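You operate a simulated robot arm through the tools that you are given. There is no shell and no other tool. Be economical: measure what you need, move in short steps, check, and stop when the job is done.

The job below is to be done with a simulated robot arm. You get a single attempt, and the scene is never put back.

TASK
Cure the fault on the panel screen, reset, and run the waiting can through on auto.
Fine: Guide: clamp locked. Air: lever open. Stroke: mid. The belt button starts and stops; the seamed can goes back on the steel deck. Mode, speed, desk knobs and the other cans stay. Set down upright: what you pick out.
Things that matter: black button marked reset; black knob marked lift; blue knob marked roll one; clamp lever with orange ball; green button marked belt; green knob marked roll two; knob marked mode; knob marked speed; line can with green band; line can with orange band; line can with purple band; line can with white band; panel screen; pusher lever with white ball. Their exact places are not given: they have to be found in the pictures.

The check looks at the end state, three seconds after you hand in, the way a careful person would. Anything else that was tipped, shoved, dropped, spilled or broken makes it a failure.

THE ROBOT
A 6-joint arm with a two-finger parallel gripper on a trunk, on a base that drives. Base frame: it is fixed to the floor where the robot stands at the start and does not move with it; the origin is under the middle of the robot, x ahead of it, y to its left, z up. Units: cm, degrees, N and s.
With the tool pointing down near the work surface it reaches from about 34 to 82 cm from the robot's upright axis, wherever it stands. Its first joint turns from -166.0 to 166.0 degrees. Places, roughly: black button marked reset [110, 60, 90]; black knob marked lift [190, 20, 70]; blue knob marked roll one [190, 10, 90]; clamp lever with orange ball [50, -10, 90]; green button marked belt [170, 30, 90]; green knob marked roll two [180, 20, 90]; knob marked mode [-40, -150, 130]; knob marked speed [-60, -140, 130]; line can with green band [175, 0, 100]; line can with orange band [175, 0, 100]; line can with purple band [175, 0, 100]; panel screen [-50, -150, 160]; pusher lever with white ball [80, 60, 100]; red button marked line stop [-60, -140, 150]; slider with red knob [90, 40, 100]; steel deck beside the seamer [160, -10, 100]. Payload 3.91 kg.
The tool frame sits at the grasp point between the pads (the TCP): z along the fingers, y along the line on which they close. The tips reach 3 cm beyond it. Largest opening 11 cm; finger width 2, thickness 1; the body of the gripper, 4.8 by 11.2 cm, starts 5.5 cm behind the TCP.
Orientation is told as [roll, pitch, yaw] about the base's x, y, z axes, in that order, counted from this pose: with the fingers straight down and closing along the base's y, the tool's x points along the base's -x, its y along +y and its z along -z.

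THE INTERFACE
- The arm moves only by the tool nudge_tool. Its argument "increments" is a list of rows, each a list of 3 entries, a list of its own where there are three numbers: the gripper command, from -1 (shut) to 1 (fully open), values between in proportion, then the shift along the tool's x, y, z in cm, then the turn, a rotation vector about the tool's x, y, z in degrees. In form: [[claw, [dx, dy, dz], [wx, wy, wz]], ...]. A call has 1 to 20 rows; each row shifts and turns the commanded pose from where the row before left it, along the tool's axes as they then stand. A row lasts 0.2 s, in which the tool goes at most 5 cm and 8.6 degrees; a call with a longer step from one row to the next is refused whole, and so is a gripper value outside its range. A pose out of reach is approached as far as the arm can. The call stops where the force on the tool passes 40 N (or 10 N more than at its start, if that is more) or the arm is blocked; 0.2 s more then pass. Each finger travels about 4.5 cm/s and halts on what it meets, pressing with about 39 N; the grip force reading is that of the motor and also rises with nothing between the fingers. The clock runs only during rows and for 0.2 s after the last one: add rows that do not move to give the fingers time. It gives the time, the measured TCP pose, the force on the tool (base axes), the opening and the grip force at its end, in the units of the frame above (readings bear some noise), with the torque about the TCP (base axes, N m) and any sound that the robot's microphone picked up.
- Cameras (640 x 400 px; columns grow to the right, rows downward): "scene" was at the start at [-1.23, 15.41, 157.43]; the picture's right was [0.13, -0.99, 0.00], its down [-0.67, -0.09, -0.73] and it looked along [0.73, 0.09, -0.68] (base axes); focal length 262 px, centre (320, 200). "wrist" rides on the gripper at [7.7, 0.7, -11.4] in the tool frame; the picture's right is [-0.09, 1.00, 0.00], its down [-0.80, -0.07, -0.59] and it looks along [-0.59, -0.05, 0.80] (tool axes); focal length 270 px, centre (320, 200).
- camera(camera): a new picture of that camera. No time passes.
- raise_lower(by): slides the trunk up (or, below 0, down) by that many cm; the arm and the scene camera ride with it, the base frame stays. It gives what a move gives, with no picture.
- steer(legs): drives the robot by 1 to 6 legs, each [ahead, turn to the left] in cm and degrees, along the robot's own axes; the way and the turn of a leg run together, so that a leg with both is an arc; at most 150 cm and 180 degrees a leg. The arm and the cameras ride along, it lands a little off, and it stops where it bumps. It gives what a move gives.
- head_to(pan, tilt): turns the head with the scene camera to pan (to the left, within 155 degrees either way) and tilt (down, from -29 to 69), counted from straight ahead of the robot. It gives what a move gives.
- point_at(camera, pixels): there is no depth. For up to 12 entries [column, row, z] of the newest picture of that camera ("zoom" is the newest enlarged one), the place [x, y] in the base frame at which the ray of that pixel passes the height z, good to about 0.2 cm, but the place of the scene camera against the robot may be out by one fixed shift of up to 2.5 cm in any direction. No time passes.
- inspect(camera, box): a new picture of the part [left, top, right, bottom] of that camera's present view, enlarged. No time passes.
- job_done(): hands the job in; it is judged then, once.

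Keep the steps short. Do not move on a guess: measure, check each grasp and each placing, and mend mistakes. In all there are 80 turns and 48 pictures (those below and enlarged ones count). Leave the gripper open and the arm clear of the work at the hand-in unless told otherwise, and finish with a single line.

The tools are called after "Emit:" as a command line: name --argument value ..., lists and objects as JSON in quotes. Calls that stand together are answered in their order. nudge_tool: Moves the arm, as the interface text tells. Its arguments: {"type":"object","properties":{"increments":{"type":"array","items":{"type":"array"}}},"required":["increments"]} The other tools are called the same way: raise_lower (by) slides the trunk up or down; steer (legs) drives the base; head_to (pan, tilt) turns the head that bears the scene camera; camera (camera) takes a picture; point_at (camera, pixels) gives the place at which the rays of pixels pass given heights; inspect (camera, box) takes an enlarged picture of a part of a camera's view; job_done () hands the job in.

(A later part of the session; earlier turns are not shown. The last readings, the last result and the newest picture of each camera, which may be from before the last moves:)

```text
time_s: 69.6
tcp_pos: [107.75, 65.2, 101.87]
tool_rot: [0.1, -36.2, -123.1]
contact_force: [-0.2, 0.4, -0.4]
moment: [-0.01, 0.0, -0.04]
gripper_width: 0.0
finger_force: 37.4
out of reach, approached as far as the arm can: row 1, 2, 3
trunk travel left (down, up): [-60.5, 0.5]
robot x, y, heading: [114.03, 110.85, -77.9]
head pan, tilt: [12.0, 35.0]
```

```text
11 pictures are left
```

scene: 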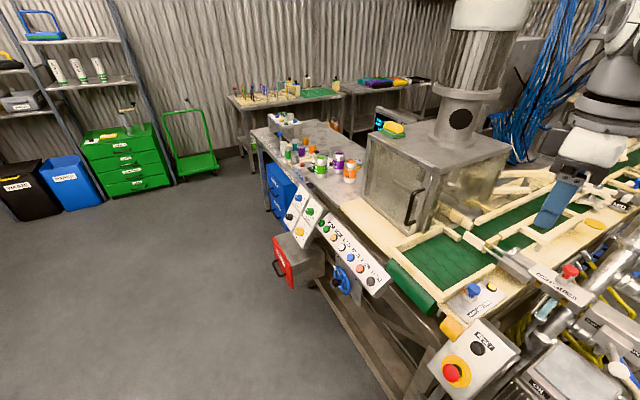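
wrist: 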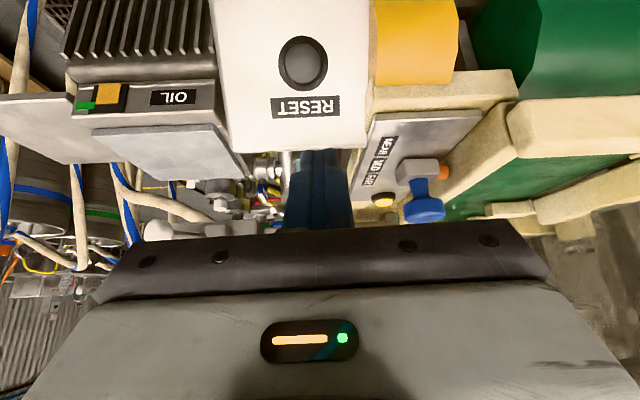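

Emit:
point_at --camera "wrist" --pixels '[[303, 65, 90], [303, 65, 92], [303, 65, 94], [303, 65, 95.5], [307, 107, 94], [307, 107, 96], [305, 145, 96], [305, 145, 98]]'

```text
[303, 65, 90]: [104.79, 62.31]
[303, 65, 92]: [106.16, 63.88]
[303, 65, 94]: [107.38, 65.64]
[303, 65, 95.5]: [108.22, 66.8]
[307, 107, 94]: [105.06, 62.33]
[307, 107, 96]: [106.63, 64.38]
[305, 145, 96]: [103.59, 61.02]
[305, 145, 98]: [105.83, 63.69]
```

Button now triangulates to (105.6,63.25,91.2). I align in front of it, about 2 cm off.

Emit:
nudge_tool --increments '[[-1, [2, -0.35, 2], [0, 0, 0]], [-1, [2, -0.35, 2], [0, 0, 0]], [-1, [0, 0, 1], [0, 0, 0]], [-1, [0, 0, 0], [0, 0, 0]]]'

```text
time_s: 70.6
tcp_pos: [107.48, 63.73, 97.64]
tool_rot: [-0.3, -36.0, -122.7]
contact_force: [0.2, -0.1, -0.1]
moment: [-0.01, 0.01, 0.01]
gripper_width: 0.02
finger_force: 37.6
out of reach, approached as far as the arm can: row 2, 3
trunk travel left (down, up): [-60.5, 0.5]
robot x, y, heading: [113.66, 111.07, -77.8]
head pan, tilt: [12.0, 35.0]
```

The arm is cramped here. I lift off along the tool, then back the robot up about 12 cm.

Emit:
nudge_tool --increments '[[-1, [0, 0, -4], [0, 0, 0]], [-1, [0, 0, -2], [0, 0, 0]]]'

Emit:
steer --legs '[[-12, 0]]'

```text
time_s: 71.2
tcp_pos: [109.35, 65.68, 102.5]
tool_rot: [0.1, -36.0, -123.3]
contact_force: [0.0, -0.2, 0.8]
moment: [0.02, -0.03, -0.02]
gripper_width: 0.03
finger_force: 38.0
out of reach, approached as far as the arm can: row 2
trunk travel left (down, up): [-60.5, 0.5]
robot x, y, heading: [114.09, 110.64, -77.7]
head pan, tilt: [12.0, 35.0]
```

```text
time_s: 72.4
tcp_pos: [107.03, 77.07, 102.53]
tool_rot: [0.1, -36.0, -123.0]
contact_force: [0.9, 0.6, -0.2]
moment: [-0.02, -0.04, -0.05]
gripper_width: 0.01
finger_force: 37.7
trunk travel left (down, up): [-60.5, 0.5]
robot x, y, heading: [111.47, 122.41, -77.6]
head pan, tilt: [12.0, 35.0]
```

Emit:
nudge_tool --increments '[[-1, [-0.84, 1.58, 2.86], [0, 0, 0]], [-1, [-0.84, 1.58, 2.86], [0, 0, 0]], [-1, [-0.84, 1.58, 2.86], [0, 0, 0]], [-1, [-0.84, 1.6, 2.86], [0, 0, 0]], [-1, [0, 0, 0], [0, 0, 0]]]'

```text
time_s: 73.6
tcp_pos: [107.31, 65.8, 95.52]
tool_rot: [0.0, -36.0, -122.8]
contact_force: [-0.7, 0.4, 0.1]
moment: [-0.01, -0.01, -0.01]
gripper_width: 0.01
finger_force: 38.2
trunk travel left (down, up): [-60.5, 0.5]
robot x, y, heading: [110.95, 122.11, -77.8]
head pan, tilt: [12.0, 35.0]
```

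Now at the pre-press point, exactly as intended. I press along the tool axis in small rows, watching force and sound.

Emit:
nudge_tool --increments '[[-1, [0, 0, 1], [0, 0, 0]], [-1, [0, 0, 0.7], [0, 0, 0]], [-1, [0, 0, 0.4], [0, 0, 0]], [-1, [0, 0, 0.4], [0, 0, 0]], [-1, [0, 0, 0.4], [0, 0, 0]], [-1, [0, 0, 0.3], [0, 0, 0]]]'

```text
time_s: 74.5
tcp_pos: [106.65, 65.08, 93.89]
tool_rot: [0.2, -36.4, -122.9]
contact_force: [7.8, 21.9, 28.8]
moment: [-0.15, 0.3, -0.2]
gripper_width: 0.02
finger_force: 37.9
trunk travel left (down, up): [-60.5, 0.5]
robot x, y, heading: [111.31, 122.4, -77.7]
head pan, tilt: [12.0, 35.0]
heard: click, click
stopped in row 4: the force on the tool passed its limit at 52 N (the readings are from after the stop); the commanded pose is now the measured one
```

Clicks heard. I withdraw and read the screen from here (pan about -43).

Emit:
nudge_tool --increments '[[-1, [0, 0, -4], [0, 0, 0]], [-1, [0, 0, -4], [0, 0, 0]], [-1, [0, 0, 0], [0, 6, 0]], [-1, [0, 0, -2], [0, 6, 0]], [-1, [0, 0, -4], [0, 6, 0]], [-1, [0, 0, -4], [0, 6, 0]], [-1, [0, 0, -4], [0, 6, 0]], [-1, [0, 0, -4], [0, 6, 0]]]'

Emit:
head_to --pan -43 --tilt 5

Emit:
camera --camera "scene"

```text
time_s: 76.2
tcp_pos: [111.84, 72.91, 117.38]
tool_rot: [0.1, 0.0, -122.8]
contact_force: [0.0, -0.3, -0.6]
moment: [0.03, -0.02, -0.02]
gripper_width: 0.01
finger_force: 37.5
trunk travel left (down, up): [-60.5, 0.5]
robot x, y, heading: [111.34, 122.58, -77.7]
head pan, tilt: [12.0, 35.0]
```

```text
time_s: 77.5
tcp_pos: [111.93, 72.8, 117.38]
tool_rot: [0.1, -0.3, -122.8]
contact_force: [-0.1, 0.5, -0.4]
moment: [0.03, -0.01, -0.03]
gripper_width: 0.0
finger_force: 38.1
trunk travel left (down, up): [-60.5, 0.5]
robot x, y, heading: [111.26, 122.68, -77.8]
head pan, tilt: [-43.0, 5.0]
```

```text
10 pictures are left
```

scene: 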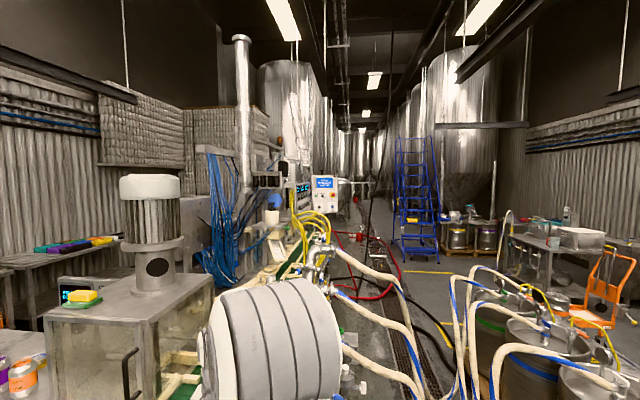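

Emit:
inspect --camera "scene" --box '[304, 170, 344, 195]'

```text
16.00 times, centred on (324, 182) of scene
```

zoom: 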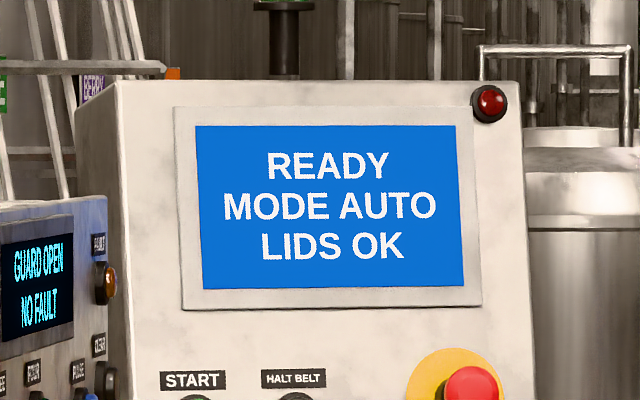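

READY / AUTO / LIDS OK. Now the belt button, which I estimate at about (163,33,90). I retract and raise the arm, then drive to about (165,80) facing the seamer.

Emit:
nudge_tool --increments '[[-1, [0, 0, -5], [0, 0, 0]], [-1, [0, 0, -5], [0, 0, 0]], [-1, [0, 0, -5], [0, 0, 0]], [-1, [0, 0, -5], [0, 0, 0]], [-1, [3.3, -2.1, 0], [0, 0, 0]], [-1, [3.3, -2.1, 0], [0, 0, 0]], [-1, [3.3, -2.1, 0], [0, 0, 0]], [-1, [0, 0, 0], [0, 0, 0]]]'

Emit:
steer --legs '[[0, 39], [69, 0], [0, -51]]'

Emit:
head_to --pan 0 --tilt 45

Emit:
camera --camera "scene"

```text
time_s: 79.3
tcp_pos: [112.11, 84.9, 137.55]
tool_rot: [0.1, -0.1, -122.8]
contact_force: [-0.1, 0.2, 0.8]
moment: [0.02, 0.03, 0.0]
gripper_width: 0.02
finger_force: 37.9
trunk travel left (down, up): [-60.5, 0.5]
robot x, y, heading: [111.4, 122.7, -77.8]
head pan, tilt: [-43.0, 5.0]
```

```text
time_s: 87.2
tcp_pos: [158.17, 42.94, 137.34]
tool_rot: [0.2, -0.1, -134.4]
contact_force: [0.3, -1.0, -0.3]
moment: [0.04, -0.01, 0.01]
gripper_width: 0.02
finger_force: 38.3
trunk travel left (down, up): [-60.5, 0.5]
robot x, y, heading: [165.19, 80.08, -89.2]
head pan, tilt: [-43.0, 5.0]
```

```text
time_s: 88.3
tcp_pos: [158.51, 43.11, 137.46]
tool_rot: [0.1, -0.2, -134.5]
contact_force: [0.0, -0.4, 0.3]
moment: [0.03, 0.0, 0.01]
gripper_width: 0.0
finger_force: 38.5
trunk travel left (down, up): [-60.5, 0.5]
robot x, y, heading: [165.31, 79.84, -88.8]
head pan, tilt: [0.0, 45.0]
```

```text
8 pictures are left
```

scene: 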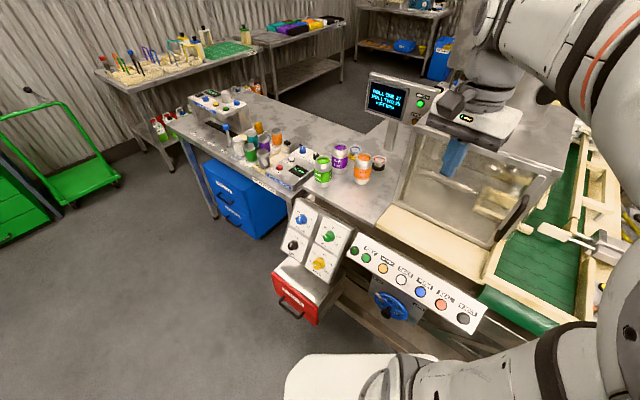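

BELT green is at (367,258), EJECT at (463,318). I compute their ground rays and the cans' places.

Emit:
point_at --camera "scene" --pixels '[[367, 258, 84], [367, 258, 88], [367, 258, 92], [463, 318, 84], [463, 318, 88], [362, 184, 95], [322, 183, 95], [340, 168, 95], [378, 222, 95], [430, 246, 95], [487, 282, 95], [345, 198, 95]]'

```text
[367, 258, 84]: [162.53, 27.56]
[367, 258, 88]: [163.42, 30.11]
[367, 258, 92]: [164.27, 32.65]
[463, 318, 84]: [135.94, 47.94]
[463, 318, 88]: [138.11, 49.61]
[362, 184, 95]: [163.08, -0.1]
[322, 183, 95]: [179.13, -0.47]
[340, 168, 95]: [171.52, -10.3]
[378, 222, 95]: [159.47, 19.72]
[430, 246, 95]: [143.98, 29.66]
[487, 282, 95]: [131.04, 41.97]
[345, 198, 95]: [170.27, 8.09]
```

Emit:
nudge_tool --increments '[[-1, [0, 0, 0], [0, 0, -5.8]], [-1, [0, 0, 0], [0, 0, -5.8]], [-1, [1.2, 3.7, 0], [0, 0, 0]], [-1, [1.2, 3.7, 0], [0, 0, 0]], [-1, [0, 0, 5], [0, 0, 0]], [-1, [0, 0, 5], [0, 0, 0]], [-1, [0, 0, 5], [0, 0, 0]], [-1, [0, 0, 5], [0, 0, 0]], [-1, [0, 0, 5], [0, 0, 0]], [-1, [0, 0, 0], [0, 0, 0]]]'

Emit:
camera --camera "wrist"

```text
time_s: 90.5
tcp_pos: [165.97, 40.86, 112.75]
tool_rot: [0.1, -0.2, -122.9]
contact_force: [0.0, -0.4, -0.1]
moment: [-0.02, 0.03, -0.01]
gripper_width: 0.0
finger_force: 37.6
trunk travel left (down, up): [-60.5, 0.5]
robot x, y, heading: [165.18, 80.39, -89.0]
head pan, tilt: [0.0, 45.0]
```

```text
7 pictures are left
```

wrist: 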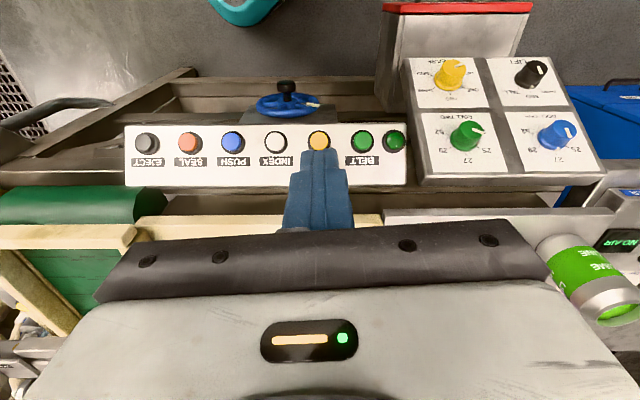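

Emit:
point_at --camera "wrist" --pixels '[[363, 140, 80], [363, 140, 84], [363, 140, 88], [363, 140, 92], [318, 140, 84], [318, 140, 88], [380, 127, 86], [375, 183, 90]]'

```text
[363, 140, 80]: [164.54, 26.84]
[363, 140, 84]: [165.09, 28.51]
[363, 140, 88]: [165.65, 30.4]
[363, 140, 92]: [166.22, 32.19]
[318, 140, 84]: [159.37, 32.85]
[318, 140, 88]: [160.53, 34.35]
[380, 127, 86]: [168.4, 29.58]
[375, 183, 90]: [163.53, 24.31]
```

BELT is at about (165.9,31.1,89.5). I tilt the tool 26° toward the panel and go to 4 cm in front of it.

Emit:
nudge_tool --increments '[[-1, [0, 0, 0], [0, -5.2, 0]], [-1, [0, 0, 0], [0, -5.2, 0]], [-1, [0, 0, 0], [0, -5.2, 0]], [-1, [0, 0, 0], [0, -5.2, 0]], [-1, [0, 0, 0], [0, -5.2, 0]], [-1, [0.7, 1.32, 4.4], [0, 0, 0]], [-1, [0.7, 1.32, 4.4], [0, 0, 0]], [-1, [0.7, 1.32, 4.4], [0, 0, 0]], [-1, [0.7, 1.32, 4.3], [0, 0, 0]], [-1, [0, 0, 0], [0, 0, 0]]]'

```text
time_s: 92.7
tcp_pos: [167.58, 33.5, 95.85]
tool_rot: [0.1, -26.2, -123.0]
contact_force: [-0.3, -0.4, 0.4]
moment: [-0.01, -0.03, 0.01]
gripper_width: 0.01
finger_force: 37.9
out of reach, approached as far as the arm can: row 5
trunk travel left (down, up): [-60.5, 0.5]
robot x, y, heading: [165.49, 79.95, -89.0]
head pan, tilt: [0.0, 45.0]
```

Emit:
nudge_tool --increments '[[-1, [0, 0, 1.5], [0, 0, 0]], [-1, [0, 0, 1], [0, 0, 0]], [-1, [0, 0, 0.6], [0, 0, 0]], [-1, [0, 0, 0.4], [0, 0, 0]], [-1, [0, 0, 0.4], [0, 0, 0]], [-1, [0, 0, 0.4], [0, 0, 0]], [-1, [0, 0, 0.4], [0, 0, 0]], [-1, [0, 0, 0.4], [0, 0, 0]]]'

```text
time_s: 94.5
tcp_pos: [166.37, 31.46, 91.19]
tool_rot: [0.0, -26.2, -122.9]
contact_force: [0.1, -0.1, 0.7]
moment: [0.0, -0.03, 0.03]
gripper_width: 0.02
finger_force: 37.5
trunk travel left (down, up): [-60.5, 0.5]
robot x, y, heading: [165.3, 79.83, -89.1]
head pan, tilt: [0.0, 45.0]
```

No contact yet; I continue in small rows.

Emit:
nudge_tool --increments '[[-1, [0, 0, 0.4], [0, 0, 0]], [-1, [0, 0, 0.4], [0, 0, 0]], [-1, [0, 0, 0.4], [0, 0, 0]], [-1, [0, 0, 0.4], [0, 0, 0]], [-1, [0, 0, 0.4], [0, 0, 0]]]'

```text
time_s: 95.7
tcp_pos: [165.94, 30.64, 89.51]
tool_rot: [-0.4, -26.1, -122.7]
contact_force: [0.1, 0.6, 0.9]
moment: [0.0, 0.03, 0.0]
gripper_width: 0.0
finger_force: 38.0
out of reach, approached as far as the arm can: row 5
trunk travel left (down, up): [-60.5, 0.5]
robot x, y, heading: [165.32, 80.27, -88.9]
head pan, tilt: [0.0, 45.0]
```

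Emit:
camera --camera "wrist"

```text
6 pictures are left
```

wrist: 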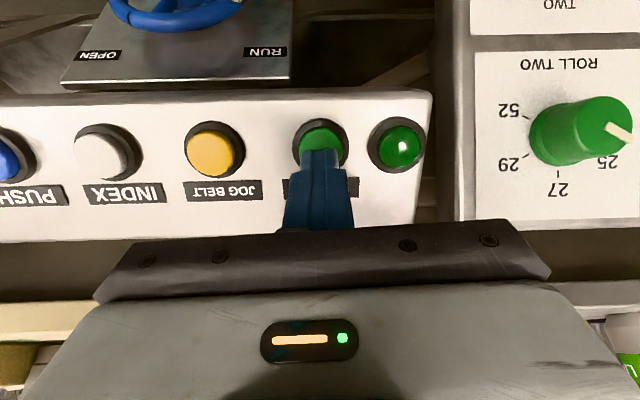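

The tip is right at the green BELT button but not yet touching; the arm is near its limit at this tilt. I ease the tilt by 10° (which also shifts the tip toward the button centre) and press on.

Emit:
nudge_tool --increments '[[-1, [0, 0, -0.5], [0, 5, 0]], [-1, [0, 0, 0], [0, 5, 0]], [-1, [0.2, 0, 0.5], [0, 0, 0]], [-1, [0, 0, 0.4], [0, 0, 0]], [-1, [0, 0, 0.4], [0, 0, 0]], [-1, [0, 0, 0.4], [0, 0, 0]], [-1, [0, 0, 0.4], [0, 0, 0]]]'

```text
time_s: 97.3
tcp_pos: [165.98, 30.38, 88.2]
tool_rot: [0.2, -16.6, -122.9]
contact_force: [4.2, 5.2, 37.3]
moment: [-0.41, 0.28, 0.07]
gripper_width: 0.0
finger_force: 37.8
trunk travel left (down, up): [-60.5, 0.5]
robot x, y, heading: [165.04, 79.87, -88.8]
head pan, tilt: [0.0, 45.0]
heard: click
```

A click: pressed. I withdraw straight back and up, and look at the line.

Emit:
nudge_tool --increments '[[-1, [0, 0, -3], [0, 0, 0]], [-1, [0, 0, -4], [0, 0, 0]], [-1, [0, 0, -4], [0, 5.5, 0]], [-1, [0, 0, -5], [0, 5.5, 0]], [-1, [0, 0, -5], [0, 5.5, 0]], [-1, [0, 0, -5], [0, 0, 0]], [-1, [0, 0, -5], [0, 0, 0]], [-1, [0, 0, -5], [0, 0, 0]], [-1, [0, 0, -5], [0, 0, 0]]]'

Emit:
camera --camera "scene"

```text
time_s: 99.3
tcp_pos: [168.41, 33.88, 128.62]
tool_rot: [0.0, 0.3, -122.9]
contact_force: [-0.1, -0.4, 0.0]
moment: [0.01, -0.04, -0.02]
gripper_width: 0.0
finger_force: 37.0
trunk travel left (down, up): [-60.5, 0.5]
robot x, y, heading: [165.17, 80.31, -89.1]
head pan, tilt: [0.0, 45.0]
```

```text
5 pictures are left
```

scene: 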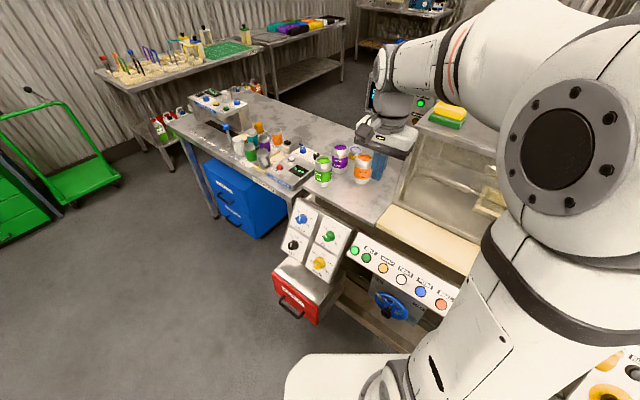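

The running lamp at (355,250) is now lit brighter: the belt runs. I swing the arm off to the left to uncover the view and let time pass.

Emit:
nudge_tool --increments '[[0, [4, 1.4, 0], [0, 0, 0]], [0, [4, 1.4, 0], [0, 0, 0]], [0, [4, 1.4, 0], [0, 0, 0]], [0, [4, 1.4, 0], [0, 0, 0]], [0, [4, 1.4, 0], [0, 0, 0]], [0, [4, 1.4, 0], [0, 0, 0]], [0, [4, 1.4, 0], [0, 0, 0]], [1, [0, 0, 0], [0, 0, 0]], [1, [0, 0, 0], [0, 0, 0]], [1, [0, 0, 0], [0, 0, 0]], [1, [0, 0, 0], [0, 0, 0]], [1, [0, 0, 0], [0, 0, 0]], [1, [0, 0, 0], [0, 0, 0]], [1, [0, 0, 0], [0, 0, 0]], [1, [0, 0, 0], [0, 0, 0]], [1, [0, 0, 0], [0, 0, 0]], [1, [0, 0, 0], [0, 0, 0]], [1, [0, 0, 0], [0, 0, 0]], [1, [0, 0, 0], [0, 0, 0]]]'

Emit:
head_to --pan -20 --tilt 35

Emit:
nudge_tool --increments '[[1, [0, 0, 0], [0, 0, 0]], [1, [0, 0, 0], [0, 0, 0]], [1, [0, 0, 0], [0, 0, 0]], [1, [0, 0, 0], [0, 0, 0]], [1, [0, 0, 0], [0, 0, 0]], [1, [0, 0, 0], [0, 0, 0]], [1, [0, 0, 0], [0, 0, 0]], [1, [0, 0, 0], [0, 0, 0]], [1, [0, 0, 0], [0, 0, 0]], [1, [0, 0, 0], [0, 0, 0]], [1, [0, 0, 0], [0, 0, 0]], [1, [0, 0, 0], [0, 0, 0]], [1, [0, 0, 0], [0, 0, 0]], [1, [0, 0, 0], [0, 0, 0]], [1, [0, 0, 0], [0, 0, 0]], [1, [0, 0, 0], [0, 0, 0]], [1, [0, 0, 0], [0, 0, 0]], [1, [0, 0, 0], [0, 0, 0]], [1, [0, 0, 0], [0, 0, 0]], [1, [0, 0, 0], [0, 0, 0]]]'

```text
time_s: 103.3
tcp_pos: [191.9, 52.1, 128.33]
tool_rot: [0.0, 0.3, -122.9]
contact_force: [0.2, 0.2, 0.1]
moment: [-0.01, 0.0, -0.02]
gripper_width: 11.0
finger_force: 0.1
trunk travel left (down, up): [-60.5, 0.5]
robot x, y, heading: [165.19, 79.83, -89.0]
head pan, tilt: [0.0, 45.0]
```

```text
time_s: 104.2
tcp_pos: [191.86, 52.13, 128.23]
tool_rot: [0.0, 0.3, -122.9]
contact_force: [-0.3, -0.4, 0.3]
moment: [-0.01, -0.03, 0.02]
gripper_width: 10.98
finger_force: 0.1
trunk travel left (down, up): [-60.5, 0.5]
robot x, y, heading: [165.49, 79.95, -88.9]
head pan, tilt: [-20.0, 35.0]
```

```text
time_s: 108.3
tcp_pos: [191.81, 52.12, 128.33]
tool_rot: [0.1, 0.3, -122.8]
contact_force: [-0.5, 0.2, 0.5]
moment: [0.03, 0.03, 0.02]
gripper_width: 11.0
finger_force: 0.1
trunk travel left (down, up): [-60.5, 0.5]
robot x, y, heading: [165.16, 80.11, -89.0]
head pan, tilt: [-20.0, 35.0]
```

Emit:
camera --camera "scene"

```text
4 pictures are left
```

scene: 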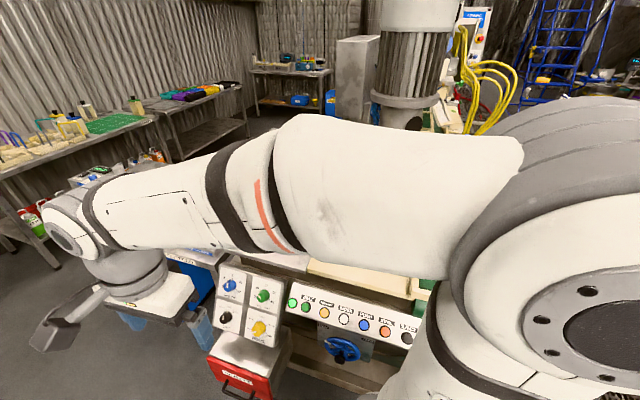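

The arm blocks that view. I bring the arm in front, retracted, then turn the robot right 55° so that the camera (on its left side) looks past the arm.

Emit:
nudge_tool --increments '[[1, [-3.3, -2.43, 0], [0, 0, 0]], [1, [-3.3, -2.43, 0], [0, 0, 0]], [1, [-3.3, -2.43, -1.5], [0, 0, 0]], [1, [-3.3, -2.43, -1.5], [0, 0, 0]], [1, [-3.3, -2.43, -1.5], [0, 0, 0]], [1, [-3.3, -2.43, -1.5], [0, 0, 0]], [1, [-3.3, -2.43, -1.5], [0, 0, 0]]]'

Emit:
steer --legs '[[0, -50]]'

Emit:
head_to --pan 35 --tilt 42

Emit:
camera --camera "scene"

```text
time_s: 110.0
tcp_pos: [164.48, 42.07, 135.82]
tool_rot: [0.0, 0.4, -122.8]
contact_force: [-0.5, 0.0, -0.2]
moment: [0.0, -0.02, 0.01]
gripper_width: 10.99
finger_force: 0.0
trunk travel left (down, up): [-60.5, 0.5]
robot x, y, heading: [165.22, 79.91, -88.8]
head pan, tilt: [-20.0, 35.0]
```

```text
time_s: 112.5
tcp_pos: [136.28, 55.53, 135.78]
tool_rot: [0.2, 0.4, -171.4]
contact_force: [-0.2, 0.8, 0.3]
moment: [-0.03, 0.02, 0.02]
gripper_width: 11.02
finger_force: 0.1
trunk travel left (down, up): [-60.5, 0.5]
robot x, y, heading: [165.67, 79.83, -137.1]
head pan, tilt: [-20.0, 35.0]
```

```text
time_s: 113.8
tcp_pos: [136.38, 55.51, 135.65]
tool_rot: [0.0, 0.3, -171.4]
contact_force: [0.6, -0.1, -0.2]
moment: [-0.01, 0.01, -0.01]
gripper_width: 10.99
finger_force: 0.0
trunk travel left (down, up): [-60.5, 0.5]
robot x, y, heading: [165.84, 79.9, -137.3]
head pan, tilt: [35.0, 42.0]
```

```text
3 pictures are left
```

scene: 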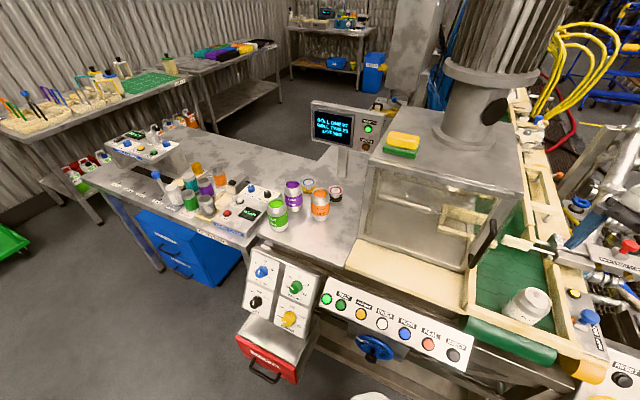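

A white can now stands at the end of the green belt, at (530,303). I compute its place while letting more time pass, to be sure it's finished moving.

Emit:
point_at --camera "scene" --pixels '[[527, 305, 95], [527, 305, 98], [540, 293, 102], [540, 293, 105], [512, 318, 91], [279, 228, 95], [320, 220, 95], [292, 207, 95], [310, 235, 95], [280, 240, 95], [330, 245, 95], [345, 265, 95]]'

Emit:
nudge_tool --increments '[[1, [0, 0, 0], [0, 0, 0]], [1, [0, 0, 0], [0, 0, 0]], [1, [0, 0, 0], [0, 0, 0]], [1, [0, 0, 0], [0, 0, 0]], [1, [0, 0, 0], [0, 0, 0]], [1, [0, 0, 0], [0, 0, 0]], [1, [0, 0, 0], [0, 0, 0]], [1, [0, 0, 0], [0, 0, 0]], [1, [0, 0, 0], [0, 0, 0]], [1, [0, 0, 0], [0, 0, 0]], [1, [0, 0, 0], [0, 0, 0]], [1, [0, 0, 0], [0, 0, 0]], [1, [0, 0, 0], [0, 0, 0]], [1, [0, 0, 0], [0, 0, 0]], [1, [0, 0, 0], [0, 0, 0]], [1, [0, 0, 0], [0, 0, 0]], [1, [0, 0, 0], [0, 0, 0]], [1, [0, 0, 0], [0, 0, 0]], [1, [0, 0, 0], [0, 0, 0]], [1, [0, 0, 0], [0, 0, 0]]]'

```text
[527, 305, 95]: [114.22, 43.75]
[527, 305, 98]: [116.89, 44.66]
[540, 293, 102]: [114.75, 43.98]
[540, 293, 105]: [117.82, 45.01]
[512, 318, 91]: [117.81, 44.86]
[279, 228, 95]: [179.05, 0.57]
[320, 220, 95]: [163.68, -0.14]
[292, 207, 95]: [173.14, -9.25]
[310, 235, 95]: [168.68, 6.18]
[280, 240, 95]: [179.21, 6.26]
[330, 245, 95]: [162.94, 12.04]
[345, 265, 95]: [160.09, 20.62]
```

```text
time_s: 118.0
tcp_pos: [136.45, 55.48, 135.76]
tool_rot: [0.0, 0.3, -171.4]
contact_force: [0.3, -0.5, -0.3]
moment: [0.02, -0.02, 0.02]
gripper_width: 11.01
finger_force: 0.1
trunk travel left (down, up): [-60.5, 0.5]
robot x, y, heading: [165.14, 79.56, -137.1]
head pan, tilt: [35.0, 42.0]
```

Emit:
nudge_tool --increments '[[1, [-2.3, 2.9, 0], [0, 0, 0]], [1, [-2.3, 2.9, 0], [0, 0, 0]], [1, [-2.2, 2.8, 0], [0, 0, 0]], [1, [0, 0, 4], [0, 0, 0]], [1, [0, 0, 4], [0, 0, 0]], [1, [0, 0, 2.8], [0, 0, 0]], [1, [0, 0, 0], [0, 0, 0]]]'

Emit:
camera --camera "wrist"

```text
time_s: 119.6
tcp_pos: [131.15, 46.01, 125.04]
tool_rot: [0.0, 0.4, -171.4]
contact_force: [-0.1, 0.1, 0.9]
moment: [0.02, 0.02, 0.0]
gripper_width: 10.98
finger_force: 0.0
trunk travel left (down, up): [-60.5, 0.5]
robot x, y, heading: [165.38, 79.5, -137.3]
head pan, tilt: [35.0, 42.0]
```

```text
2 pictures are left
```

wrist: 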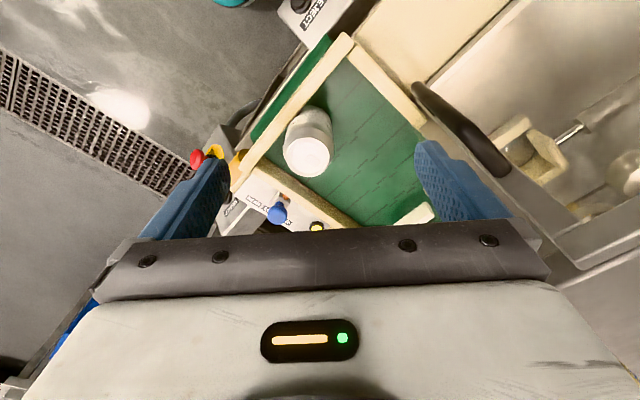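

The can stands upright against the end rail at about (121.7,47.3), top about 103.5. The running lamp is lit, so before picking I stop the belt: I shut the gripper, yaw, and go back above the BELT button.

Emit:
nudge_tool --increments '[[-1, [0, 0, -3], [0, 0, -8]], [-1, [0, 0, 0], [0, 0, -8]], [-1, [0, 0, 0], [0, 0, -8]], [-1, [0, 0, 0], [0, 0, -8]], [-1, [0, 0, 0], [0, 0, -8]], [-1, [0, 0, 0], [0, 0, -8.4]], [-1, [1.155, 4.2, 0], [0, 0, 0]], [-1, [1.155, 4.2, 0], [0, 0, 0]], [-1, [1.155, 4.2, 0], [0, 0, 0]], [-1, [1.155, 4.2, 0], [0, 0, 0]], [-1, [1.155, 4.2, 0], [0, 0, 0]], [-1, [1.155, 4.2, 0], [0, 0, 0]], [-1, [1.155, 4.2, 0], [0, 0, 0]], [-1, [1.155, 4.2, 0], [0, 0, 0]], [-1, [1.155, 4.2, 0], [0, 0, 0]], [-1, [0, 0, 5], [0, 0, 0]], [-1, [0, 0, 5], [0, -5.5, 0]], [-1, [0, 0, 0], [0, -5.5, 0]], [-1, [0, 0, 0], [0, -5.5, 0]], [-1, [0, 0, 0], [0, 0, 0]]]'

```text
time_s: 123.8
tcp_pos: [168.54, 34.23, 118.19]
tool_rot: [0.2, -16.4, -123.1]
contact_force: [0.1, -0.1, -0.7]
moment: [-0.01, 0.02, 0.0]
gripper_width: 0.02
finger_force: 37.8
trunk travel left (down, up): [-60.5, 0.5]
robot x, y, heading: [165.86, 79.8, -137.0]
head pan, tilt: [35.0, 42.0]
```

Emit:
nudge_tool --increments '[[-1, [0.68, 0, 4.02], [0, 0, 0]], [-1, [0.68, 0, 4.02], [0, 0, 0]], [-1, [0.68, 0, 4.02], [0, 0, 0]], [-1, [0.68, 0, 4.02], [0, 0, 0]], [-1, [0.68, 0, 4.02], [0, 0, 0]], [-1, [0.67, 0, 4], [0, 0, 0]], [-1, [0, 0, 0], [0, 0, 0]]]'

```text
time_s: 125.4
tcp_pos: [166.93, 31.28, 93.39]
tool_rot: [0.2, -16.3, -123.1]
contact_force: [0.0, 0.8, 0.0]
moment: [0.0, -0.01, 0.03]
gripper_width: 0.0
finger_force: 37.9
trunk travel left (down, up): [-60.5, 0.5]
robot x, y, heading: [165.67, 79.61, -136.9]
head pan, tilt: [35.0, 42.0]
```

Emit:
nudge_tool --increments '[[-1, [0.2, 0, 2], [0, 0, 0]], [-1, [0.1, 0, 1.5], [0, 0, 0]], [-1, [0, 0, 0.4], [0, 0, 0]], [-1, [0, 0, 0.4], [0, 0, 0]], [-1, [0, 0, 0.4], [0, 0, 0]], [-1, [0, 0, 0.4], [0, 0, 0]], [-1, [0, 0, 0.3], [0, 0, 0]]]'

```text
time_s: 127.0
tcp_pos: [166.29, 30.63, 88.7]
tool_rot: [0.3, -16.5, -123.1]
contact_force: [3.3, 1.3, 14.7]
moment: [-0.16, 0.11, 0.03]
gripper_width: 0.0
finger_force: 38.0
trunk travel left (down, up): [-60.5, 0.5]
robot x, y, heading: [165.35, 79.92, -136.9]
head pan, tilt: [35.0, 42.0]
heard: click
```

Clicked: belt stopped. I withdraw, open to 10 cm, and return toward the can.

Emit:
nudge_tool --increments '[[-1, [0, 0, -3], [0, 0, 0]], [-1, [0, 0, -4], [0, 0, 0]], [-1, [0, 0, -5], [0, 5.5, 0]], [-1, [0, 0, -5], [0, 5.5, 0]], [-1, [0, 0, -5], [0, 5.5, 0]], [-1, [0, 0, -5], [0, 0, 0]], [-1, [0, 0, -5], [0, 0, 0]], [0.82, [0, 0, -5], [0, 0, 0]], [0.82, [0, -4.2, 0], [0, 0, 0]], [0.82, [0, -4.2, 0], [0, 0, 0]], [0.82, [0, -4.2, 0], [0, 0, 0]], [0.82, [0, -4.2, 0], [0, 0, 0]], [0.82, [0, -4.2, 0], [0, 0, 0]], [0.82, [0, -4.2, 0], [0, 0, 0]], [0.82, [0, -4.2, 0], [0, 0, 0]], [0.82, [0, 0, 0], [0, 0, 0]]]'

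```text
time_s: 130.4
tcp_pos: [144.14, 50.87, 124.99]
tool_rot: [0.2, 0.1, -122.9]
contact_force: [0.5, 0.7, -0.2]
moment: [0.0, 0.02, -0.01]
gripper_width: 10.01
finger_force: 0.0
trunk travel left (down, up): [-60.5, 0.5]
robot x, y, heading: [165.24, 79.44, -136.8]
head pan, tilt: [35.0, 42.0]
```

Emit:
nudge_tool --increments '[[0.82, [-2.3, -4.2, 0], [0, 0, 0]], [0.82, [-2.3, -4.2, 0], [0, 0, 0]], [0.82, [-2.3, -4.2, 0], [0, 0, 0]], [0.82, [-2.3, -4.2, 0], [0, 0, 0]], [0.82, [0, 0, 5], [0, 0, 0]], [0.82, [0, 0, 5], [0, 0, 0]], [0.82, [0, 0, 0], [0, 0, 0]]]'

Emit:
camera --camera "wrist"

```text
time_s: 132.0
tcp_pos: [124.88, 51.91, 114.83]
tool_rot: [0.2, 0.0, -122.9]
contact_force: [0.4, 0.6, -0.2]
moment: [-0.01, -0.04, -0.01]
gripper_width: 10.01
finger_force: 0.0
trunk travel left (down, up): [-60.5, 0.5]
robot x, y, heading: [165.33, 79.72, -136.8]
head pan, tilt: [35.0, 42.0]
```

```text
1 pictures are left
```

wrist: 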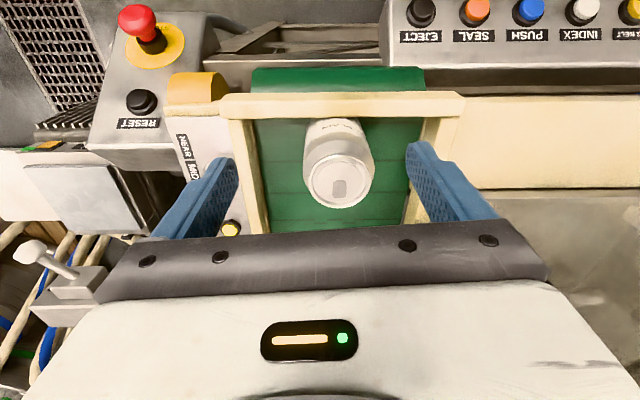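

The can is upright, lidded, against the end rail; its lid centre is at (340,182).

Emit:
point_at --camera "wrist" --pixels '[[340, 182, 100], [340, 182, 102], [340, 182, 104], [340, 182, 106], [306, 182, 104], [374, 182, 104], [335, 118, 92], [250, 190, 96], [415, 190, 96], [340, 92, 96]]'

```text
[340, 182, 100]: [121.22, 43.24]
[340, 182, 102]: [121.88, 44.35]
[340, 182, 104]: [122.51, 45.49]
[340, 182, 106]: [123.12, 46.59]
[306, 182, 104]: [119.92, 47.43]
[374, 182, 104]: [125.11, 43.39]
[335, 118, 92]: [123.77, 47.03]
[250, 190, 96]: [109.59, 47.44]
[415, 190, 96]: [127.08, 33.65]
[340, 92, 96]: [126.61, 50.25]
```

The two wrist rays meet at z about 107: can centre (123.2,46.9), top about 106.7. I align above, then descend to 102.6 with the 10 cm opening.

Emit:
nudge_tool --increments '[[0.82, [-2.5, 0.65, 0], [0, 0, 0]], [0.82, [-2.6, 0.65, 0], [0, 0, 0]], [0.82, [0, 0, 0], [0, 0, 0]], [0.82, [0, 0, 3], [0, 0, 0]], [0.82, [0, 0, 3], [0, 0, 0]], [0.82, [0, 0, 3], [0, 0, 0]], [0.82, [0, 0, 2], [0, 0, 0]], [0.82, [0, 0, 1.2], [0, 0, 0]], [0.82, [0, 0, 0], [0, 0, 0]]]'

```text
time_s: 134.0
tcp_pos: [123.3, 47.12, 102.6]
tool_rot: [0.3, 0.2, -123.0]
contact_force: [0.2, -0.4, -0.7]
moment: [0.02, -0.01, 0.0]
gripper_width: 10.0
finger_force: 0.1
trunk travel left (down, up): [-60.5, 0.5]
robot x, y, heading: [165.72, 80.0, -137.2]
head pan, tilt: [35.0, 42.0]
```

No contact. I close gradually on the can.

Emit:
nudge_tool --increments '[[0.4, [0, 0, 0], [0, 0, 0]], [0.3, [0, 0, 0], [0, 0, 0]], [0.2, [0, 0, 0], [0, 0, 0]], [0.1, [0, 0, 0], [0, 0, 0]], [0.0, [0, 0, 0], [0, 0, 0]], [-0.2, [0, 0, 0], [0, 0, 0]], [-0.3, [0, 0, 0], [0, 0, 0]]]'

```text
time_s: 135.6
tcp_pos: [123.43, 47.13, 102.47]
tool_rot: [0.2, 0.2, -123.0]
contact_force: [0.9, -1.3, 1.5]
moment: [0.01, 0.01, 0.05]
gripper_width: 6.56
finger_force: 39.1
trunk travel left (down, up): [-60.5, 0.5]
robot x, y, heading: [165.57, 79.82, -137.0]
head pan, tilt: [35.0, 42.0]
```

Gripped at 6.56 cm. I lift straight up 18 cm.

Emit:
nudge_tool --increments '[[-0.5, [0, 0, -1], [0, 0, 0]], [-0.5, [0, 0, -2], [0, 0, 0]], [-0.5, [0, 0, -3], [0, 0, 0]], [-0.5, [0, 0, -3], [0, 0, 0]], [-0.5, [0, 0, -3], [0, 0, 0]], [-0.5, [0, 0, -3], [0, 0, 0]], [-0.5, [0, 0, -3], [0, 0, 0]], [-0.5, [0, 0, 0], [0, 0, 0]]]'

```text
time_s: 137.4
tcp_pos: [123.36, 47.2, 120.42]
tool_rot: [0.3, 0.1, -123.0]
contact_force: [0.0, -0.1, 0.0]
moment: [0.02, -0.02, -0.05]
gripper_width: 2.75
finger_force: 0.1
trunk travel left (down, up): [-60.5, 0.5]
robot x, y, heading: [165.21, 79.4, -137.2]
head pan, tilt: [35.0, 42.0]
```

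The fingers read 2.75 cm: the can slipped out at the start of the lift. I must see it; I take the last picture from here.

Emit:
camera --camera "wrist"

```text
0 pictures are left
```

wrist: 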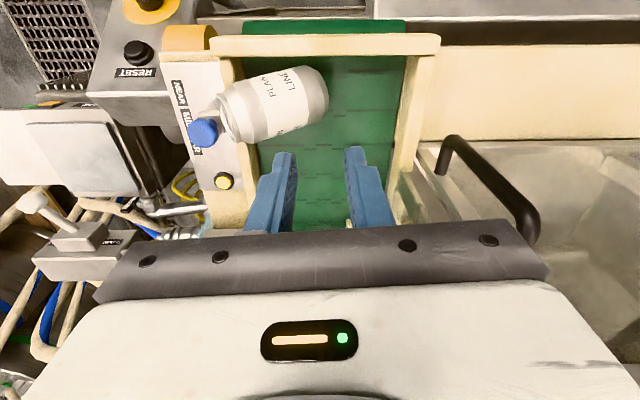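

The can has tipped: it lies leaning on the side rail near the blue knob, lid end (left, 230,118) up on the rail, base end (315,93) on the belt. It can be recovered: I check its axis points from this picture.

Emit:
point_at --camera "wrist" --pixels '[[275, 105, 99], [275, 105, 101], [275, 105, 103], [240, 118, 102], [240, 118, 104], [308, 95, 98], [308, 95, 100], [230, 160, 99], [300, 52, 99], [225, 118, 103], [322, 92, 98]]'

Emit:
nudge_tool --increments '[[0.5, [0, 0, 0], [0, 0, 8.23]], [0.82, [0, 0, 0], [0, 0, 8.23]], [0.82, [0, 0, 0], [0, 0, 8.23]], [0.82, [0, 0, 0], [0, 0, 8.23]], [0.82, [0, 0, 0], [0, 0, 8.23]], [0.82, [0, 0, 0], [0, 0, 8.23]], [0.82, [0, 0, 0], [0, 0, 8.23]], [0.82, [0, 0, 0], [0, 0, 8.23]], [0.82, [0, 0, 0], [0, 0, 8.23]], [0.82, [0, 0, 0], [0, 0, 8.23]], [0.82, [0, 0, 0], [0, 0, 8.23]], [0.82, [0, 0, 0], [0, 0, 0]]]'

```text
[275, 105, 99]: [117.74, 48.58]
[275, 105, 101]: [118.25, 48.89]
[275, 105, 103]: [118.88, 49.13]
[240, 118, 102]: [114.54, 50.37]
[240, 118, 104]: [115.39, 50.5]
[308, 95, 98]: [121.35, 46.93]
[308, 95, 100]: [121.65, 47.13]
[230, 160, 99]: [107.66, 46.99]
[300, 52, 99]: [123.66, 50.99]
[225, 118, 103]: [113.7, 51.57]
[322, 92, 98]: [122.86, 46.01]
```

```text
time_s: 140.0
tcp_pos: [123.26, 47.12, 120.57]
tool_rot: [-0.2, 0.2, 146.4]
contact_force: [0.9, 0.2, -0.2]
moment: [0.0, 0.02, 0.01]
gripper_width: 9.97
finger_force: 0.1
trunk travel left (down, up): [-60.5, 0.5]
robot x, y, heading: [165.45, 79.67, -137.0]
head pan, tilt: [35.0, 42.0]
```

Axis runs along the jaw-perpendicular as planned; can centre (118.25,48.9), axis height about 101. I move above it and descend to 102.8.

Emit:
nudge_tool --increments '[[0.82, [-2.6, 0.64, 0], [0, 0, 0]], [0.82, [-2.55, 0.64, 0], [0, 0, 0]], [0.82, [0, 0, 4], [0, 0, 0]], [0.82, [0, 0, 4], [0, 0, 0]], [0.82, [0, 0, 4], [0, 0, 0]], [0.82, [0, 0, 2.5], [0, 0, 0]], [0.82, [0, 0, 2], [0, 0, 0]], [0.82, [0, 0, 1.2], [0, 0, 0]], [0.82, [0, 0, 0], [0, 0, 0]]]'

```text
time_s: 142.0
tcp_pos: [118.37, 49.09, 102.99]
tool_rot: [0.1, 0.2, 146.5]
contact_force: [-2.6, -1.2, 28.5]
moment: [1.35, -0.56, 0.1]
gripper_width: 9.94
finger_force: 0.1
trunk travel left (down, up): [-60.5, 0.5]
robot x, y, heading: [165.61, 79.91, -137.1]
head pan, tilt: [35.0, 42.0]
```

The +d finger has met the end rail (top at about z 100). I raise 0.7 cm and close gently on the can.

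Emit:
nudge_tool --increments '[[0.82, [0, 0, -0.6], [0, 0, 0]], [0.6, [0, 0, 0], [0, 0, 0]], [0.5, [0, 0, 0], [0, 0, 0]], [0.4, [0, 0, 0], [0, 0, 0]], [0.3, [0, 0, 0], [0, 0, 0]], [0.25, [0, 0, 0], [0, 0, 0]], [0.2, [0, 0, 0], [0, 0, 0]], [0.1, [0, 0, 0], [0, 0, 0]], [0, [0, 0, 0], [0, 0, 0]]]'

```text
time_s: 144.0
tcp_pos: [118.4, 49.12, 103.54]
tool_rot: [-0.2, 0.2, 146.5]
contact_force: [-0.3, -0.9, 2.0]
moment: [-0.02, 0.01, 0.01]
gripper_width: 6.47
finger_force: 39.0
trunk travel left (down, up): [-60.5, 0.5]
robot x, y, heading: [165.15, 80.12, -137.2]
head pan, tilt: [35.0, 42.0]
```

Gripped at 6.47, but near the tips. I drag the can 1.9 cm away from the end rail, reopen to 8 cm, go 2 cm deeper and grip again.

Emit:
nudge_tool --increments '[[0, [0, 0.5, 0], [0, 0, 0]], [0, [0, 0.5, 0], [0, 0, 0]], [0, [0, 0.5, 0], [0, 0, 0]], [0, [0, 0.4, 0], [0, 0, 0]], [0, [0, 0, 0], [0, 0, 0]]]'

Emit:
nudge_tool --increments '[[0.3, [0, 0, 0], [0, 0, 0]], [0.45, [0, 0, 0], [0, 0, 0]], [0.45, [0, 0, 0], [0, 0, 0]], [0.45, [0, 0, 0.7], [0, 0, 0]], [0.45, [0, 0, 0.7], [0, 0, 0]], [0.45, [0, 0, 0.6], [0, 0, 0]], [0.45, [0, 0, 0], [0, 0, 0]]]'

```text
time_s: 145.2
tcp_pos: [117.37, 47.26, 103.51]
tool_rot: [-0.2, 0.3, 146.4]
contact_force: [1.4, 2.7, 0.2]
moment: [0.14, -0.17, 0.08]
gripper_width: 6.47
finger_force: 39.1
trunk travel left (down, up): [-60.5, 0.5]
robot x, y, heading: [165.44, 79.96, -137.4]
head pan, tilt: [35.0, 42.0]
```

```text
time_s: 146.8
tcp_pos: [117.58, 47.27, 101.35]
tool_rot: [-0.2, 0.3, 146.4]
contact_force: [-0.2, 0.2, 0.1]
moment: [0.0, 0.02, 0.0]
gripper_width: 7.96
finger_force: 0.3
trunk travel left (down, up): [-60.5, 0.5]
robot x, y, heading: [165.8, 79.7, -136.9]
head pan, tilt: [35.0, 42.0]
```

Emit:
nudge_tool --increments '[[0.3, [0, 0, 0], [0, 0, 0]], [0.2, [0, 0, 0], [0, 0, 0]], [0.1, [0, 0, 0], [0, 0, 0]], [0, [0, 0, 0], [0, 0, 0]], [-0.2, [0, 0, 0], [0, 0, 0]], [-0.2, [0, 0, 0], [0, 0, 0]]]'

Emit:
nudge_tool --increments '[[-0.2, [0, 0, -0.5], [0, 0, 0]], [-0.2, [0, 0, -0.5], [0, 0, 0]], [-0.2, [0, 0, -1], [0, 0, 0]], [-0.2, [0, 0, -1], [0, 0, 0]], [-0.2, [0, 0, 0], [0, 0, 0]]]'

```text
time_s: 148.2
tcp_pos: [117.51, 47.26, 101.41]
tool_rot: [-0.2, 0.3, 146.5]
contact_force: [-0.8, -1.2, 2.2]
moment: [-0.11, 0.0, -0.05]
gripper_width: 6.46
finger_force: 39.4
trunk travel left (down, up): [-60.5, 0.5]
robot x, y, heading: [165.13, 79.82, -136.8]
head pan, tilt: [35.0, 42.0]
```

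```text
time_s: 149.4
tcp_pos: [117.46, 47.17, 104.33]
tool_rot: [-0.3, 0.3, 146.5]
contact_force: [0.2, 0.3, -3.7]
moment: [0.01, -0.01, -0.03]
gripper_width: 6.44
finger_force: 39.0
trunk travel left (down, up): [-60.5, 0.5]
robot x, y, heading: [165.92, 79.96, -137.0]
head pan, tilt: [35.0, 42.0]
```

Held: weight 3.7 N, centred moment. I lift 20 cm and start swinging round in front of the guard.

Emit:
nudge_tool --increments '[[-0.2, [0, 0, -2], [0, 0, 0]], [-0.2, [0, 0, -3], [0, 0, 0]], [-0.2, [0, 0, -4], [0, 0, 0]], [-0.2, [0, 0, -4], [0, 0, 0]], [-0.2, [0, 0, -4], [0, 0, 0]], [-0.2, [0, 0, -3], [0, 0, 0]], [-0.2, [0, 0, 0], [0, 0, 0]]]'

```text
time_s: 151.0
tcp_pos: [117.33, 47.42, 124.73]
tool_rot: [-0.2, 0.3, 146.5]
contact_force: [-0.6, -0.8, -3.7]
moment: [0.0, 0.02, 0.0]
gripper_width: 6.46
finger_force: 38.9
trunk travel left (down, up): [-60.5, 0.5]
robot x, y, heading: [165.74, 79.9, -137.2]
head pan, tilt: [35.0, 42.0]
```

Emit:
nudge_tool --increments '[[-0.2, [3.78, -1.69, 0], [0, 0, 0]], [-0.2, [3.78, -1.69, 0], [0, 0, 0]], [-0.2, [3.78, -1.69, 0], [0, 0, 0]], [-0.2, [3.78, -1.69, 0], [0, 0, 0]], [-0.2, [3.78, -1.69, 0], [0, 0, 0]], [-0.2, [3.78, -1.69, 0], [0, 0, 0]], [-0.2, [3.78, -1.69, 0], [0, 0, 0]], [-0.2, [3.78, -1.69, 0], [0, 0, 0]], [-0.2, [0, 0, 0], [0, 0, 0]]]'

Emit:
nudge_tool --increments '[[-0.2, [0, 0, 0], [0, 0, -8.23]], [-0.2, [0, 0, 0], [0, 0, -8.23]], [-0.2, [0, 0, 0], [0, 0, -8.23]], [-0.2, [0, 0, 0], [0, 0, -8.23]], [-0.2, [0, 0, 0], [0, 0, -8.23]], [-0.2, [0, 0, 0], [0, 0, -8.23]], [-0.2, [0, 0, 0], [0, 0, -8.23]], [-0.2, [0, 0, 0], [0, 0, -8.23]], [-0.2, [0, 0, 0], [0, 0, -8.23]], [-0.2, [0, 0, 0], [0, 0, -8.23]], [-0.2, [0, 0, 0], [0, 0, -8.23]], [-0.2, [0, 0, 0], [0, 0, -8.23]], [-0.2, [0, 0, 0], [0, 0, -8.23]], [-0.2, [0, 0, 0], [0, 0, -8.23]], [-0.2, [0, 0, 0], [0, 0, -8.23]], [-0.2, [0, 0, 0], [0, 0, 0]]]'

```text
time_s: 153.0
tcp_pos: [149.69, 41.94, 124.61]
tool_rot: [-0.3, 0.4, 146.3]
contact_force: [-0.2, 0.5, -2.7]
moment: [0.01, -0.02, -0.03]
gripper_width: 6.43
finger_force: 38.9
trunk travel left (down, up): [-60.5, 0.5]
robot x, y, heading: [165.79, 79.88, -137.3]
head pan, tilt: [35.0, 42.0]
```

```text
time_s: 156.4
tcp_pos: [149.93, 41.93, 124.63]
tool_rot: [0.3, 0.0, -90.0]
contact_force: [-0.1, 0.0, -2.2]
moment: [0.02, 0.0, 0.01]
gripper_width: 6.42
finger_force: 38.7
trunk travel left (down, up): [-60.5, 0.5]
robot x, y, heading: [165.37, 79.73, -136.9]
head pan, tilt: [35.0, 42.0]
```

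Emit:
nudge_tool --increments '[[-0.2, [0, 3.6, 0], [0, 0, 0]], [-0.2, [0, 3.6, 0], [0, 0, 0]], [-0.2, [0, 3.6, 0], [0, 0, 0]], [-0.2, [0, 3.6, 0], [0, 0, 0]], [-0.2, [0, 3.6, 0], [0, 0, 0]], [-0.2, [0, 3.6, 0], [0, 0, 0]], [-0.2, [-4, 0, -0.6], [0, 0, 0]], [-0.2, [-4, 0, -0.6], [0, 0, 0]], [-0.2, [-4, 0, -0.6], [0, 0, 0]], [-0.2, [-4, 0, -0.6], [0, 0, 0]], [-0.2, [-4, 0, -0.6], [0, 0, 0]], [-0.2, [0, 0, 0], [0, 0, 0]]]'

Emit:
nudge_tool --increments '[[-0.2, [0, 0, 0], [0, -6, 0]], [-0.2, [0, 0, 0], [0, -6, 0]], [-0.2, [0, 0, 0], [0, -6, 0]], [-0.2, [0, 0, 0], [0, -6, 0]], [-0.2, [0, 0, 0], [0, -6, 0]], [-0.2, [0, 0, 0], [0, -6, 0]], [-0.2, [0, 0, 0], [0, -6, 0]], [-0.2, [0, 0, 0], [0, -6, 0]], [-0.2, [0, 0, 0], [0, -6, 0]], [-0.2, [0, 0, 0], [0, -6, 0]], [-0.2, [0, 0, 0], [0, -6, 0]], [-0.2, [0, 0, 0], [0, 0, 0]]]'

```text
time_s: 159.0
tcp_pos: [171.51, 21.88, 127.76]
tool_rot: [0.4, 0.0, -90.1]
contact_force: [-0.6, -0.3, -3.3]
moment: [-0.03, 0.01, 0.0]
gripper_width: 6.45
finger_force: 39.6
trunk travel left (down, up): [-60.5, 0.5]
robot x, y, heading: [165.92, 79.47, -137.1]
head pan, tilt: [35.0, 42.0]
```

```text
time_s: 161.6
tcp_pos: [171.57, 21.68, 127.69]
tool_rot: [0.9, -66.0, -90.7]
contact_force: [-0.5, -0.3, -3.9]
moment: [0.04, 0.03, -0.02]
gripper_width: 6.45
finger_force: 38.8
trunk travel left (down, up): [-60.5, 0.5]
robot x, y, heading: [165.56, 80.06, -137.2]
head pan, tilt: [35.0, 42.0]
```

Tilted 66°, can should be upright. I move out over the free deck spot (171.5,7.8), then down to TCP z 106.

Emit:
nudge_tool --increments '[[-0.2, [-1.41, 0, 3.18], [0, 0, 0]], [-0.2, [-1.41, 0, 3.18], [0, 0, 0]], [-0.2, [-1.41, 0, 3.18], [0, 0, 0]], [-0.2, [-1.41, 0, 3.18], [0, 0, 0]], [-0.2, [3.3, 0, 1.47], [0, 0, 0]], [-0.2, [3.3, 0, 1.47], [0, 0, 0]], [-0.2, [3.3, 0, 1.47], [0, 0, 0]], [-0.2, [3.3, 0, 1.47], [0, 0, 0]], [-0.2, [3.3, 0, 1.47], [0, 0, 0]], [-0.2, [3.3, 0, 1.47], [0, 0, 0]], [-0.2, [0, 0, 0], [0, 0, 0]]]'

```text
time_s: 164.0
tcp_pos: [171.72, 7.81, 105.88]
tool_rot: [0.8, -65.9, -90.9]
contact_force: [-0.1, 0.0, -3.9]
moment: [0.06, -0.03, 0.02]
gripper_width: 6.42
finger_force: 39.0
trunk travel left (down, up): [-60.5, 0.5]
robot x, y, heading: [165.29, 79.58, -137.0]
head pan, tilt: [35.0, 42.0]
```

Now down in 0.4–0.5 cm steps, a few at a time, watching the force.

Emit:
nudge_tool --increments '[[-0.2, [0.46, 0, 0.2], [0, 0, 0]], [-0.2, [0.46, 0, 0.2], [0, 0, 0]], [-0.2, [0.46, 0, 0.2], [0, 0, 0]], [-0.2, [0.46, 0, 0.2], [0, 0, 0]], [-0.2, [0.46, 0, 0.2], [0, 0, 0]]]'

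Emit:
nudge_tool --increments '[[-0.2, [0.37, 0, 0.16], [0, 0, 0]], [-0.2, [0.37, 0, 0.16], [0, 0, 0]], [-0.2, [0.37, 0, 0.16], [0, 0, 0]]]'

```text
time_s: 165.2
tcp_pos: [171.52, 7.91, 103.4]
tool_rot: [0.4, -65.9, -90.6]
contact_force: [-0.7, 0.1, -4.0]
moment: [0.01, -0.01, 0.0]
gripper_width: 6.44
finger_force: 39.5
trunk travel left (down, up): [-60.5, 0.5]
robot x, y, heading: [165.54, 79.7, -137.1]
head pan, tilt: [35.0, 42.0]
```

```text
time_s: 166.0
tcp_pos: [171.54, 7.93, 102.3]
tool_rot: [-0.1, -65.9, -90.2]
contact_force: [0.5, -0.1, -3.6]
moment: [0.04, -0.01, -0.01]
gripper_width: 6.46
finger_force: 38.9
trunk travel left (down, up): [-60.5, 0.5]
robot x, y, heading: [165.64, 79.72, -137.0]
head pan, tilt: [35.0, 42.0]
```

Emit:
nudge_tool --increments '[[-0.2, [0.27, 0, 0.12], [0, 0, 0]], [-0.2, [0.27, 0, 0.12], [0, 0, 0]], [-0.2, [0.27, 0, 0.12], [0, 0, 0]]]'

Emit:
nudge_tool --increments '[[-0.2, [0.27, 0, 0.12], [0, 0, 0]], [-0.2, [0.27, 0, 0.12], [0, 0, 0]]]'

```text
time_s: 166.8
tcp_pos: [171.64, 7.8, 101.9]
tool_rot: [-0.2, -66.0, -90.2]
contact_force: [0.3, -0.3, -3.2]
moment: [0.03, 0.0, -0.01]
gripper_width: 6.44
finger_force: 38.9
out of reach, approached as far as the arm can: row 3
trunk travel left (down, up): [-60.5, 0.5]
robot x, y, heading: [165.41, 79.96, -137.1]
head pan, tilt: [35.0, 42.0]
```

```text
time_s: 167.4
tcp_pos: [171.74, 7.78, 101.6]
tool_rot: [-0.2, -65.9, -90.2]
contact_force: [-0.5, 0.5, -3.6]
moment: [0.08, 0.02, -0.01]
gripper_width: 6.46
finger_force: 38.9
out of reach, approached as far as the arm can: row 2
trunk travel left (down, up): [-60.5, 0.5]
robot x, y, heading: [165.41, 79.98, -136.8]
head pan, tilt: [35.0, 42.0]
5 turns are left
```

The arm is at its reach limit; I lower by the trunk instead, 1 cm.

Emit:
raise_lower --by -1.2

```text
time_s: 168.0
tcp_pos: [171.73, 7.82, 101.12]
tool_rot: [0.0, -66.6, -90.3]
contact_force: [-0.7, -2.9, 26.2]
moment: [0.05, -0.04, -0.03]
gripper_width: 6.45
finger_force: 39.0
trunk travel left (down, up): [-59.3, 1.7]
robot x, y, heading: [165.68, 79.47, -137.0]
head pan, tilt: [35.0, 42.0]
4 turns are left
```

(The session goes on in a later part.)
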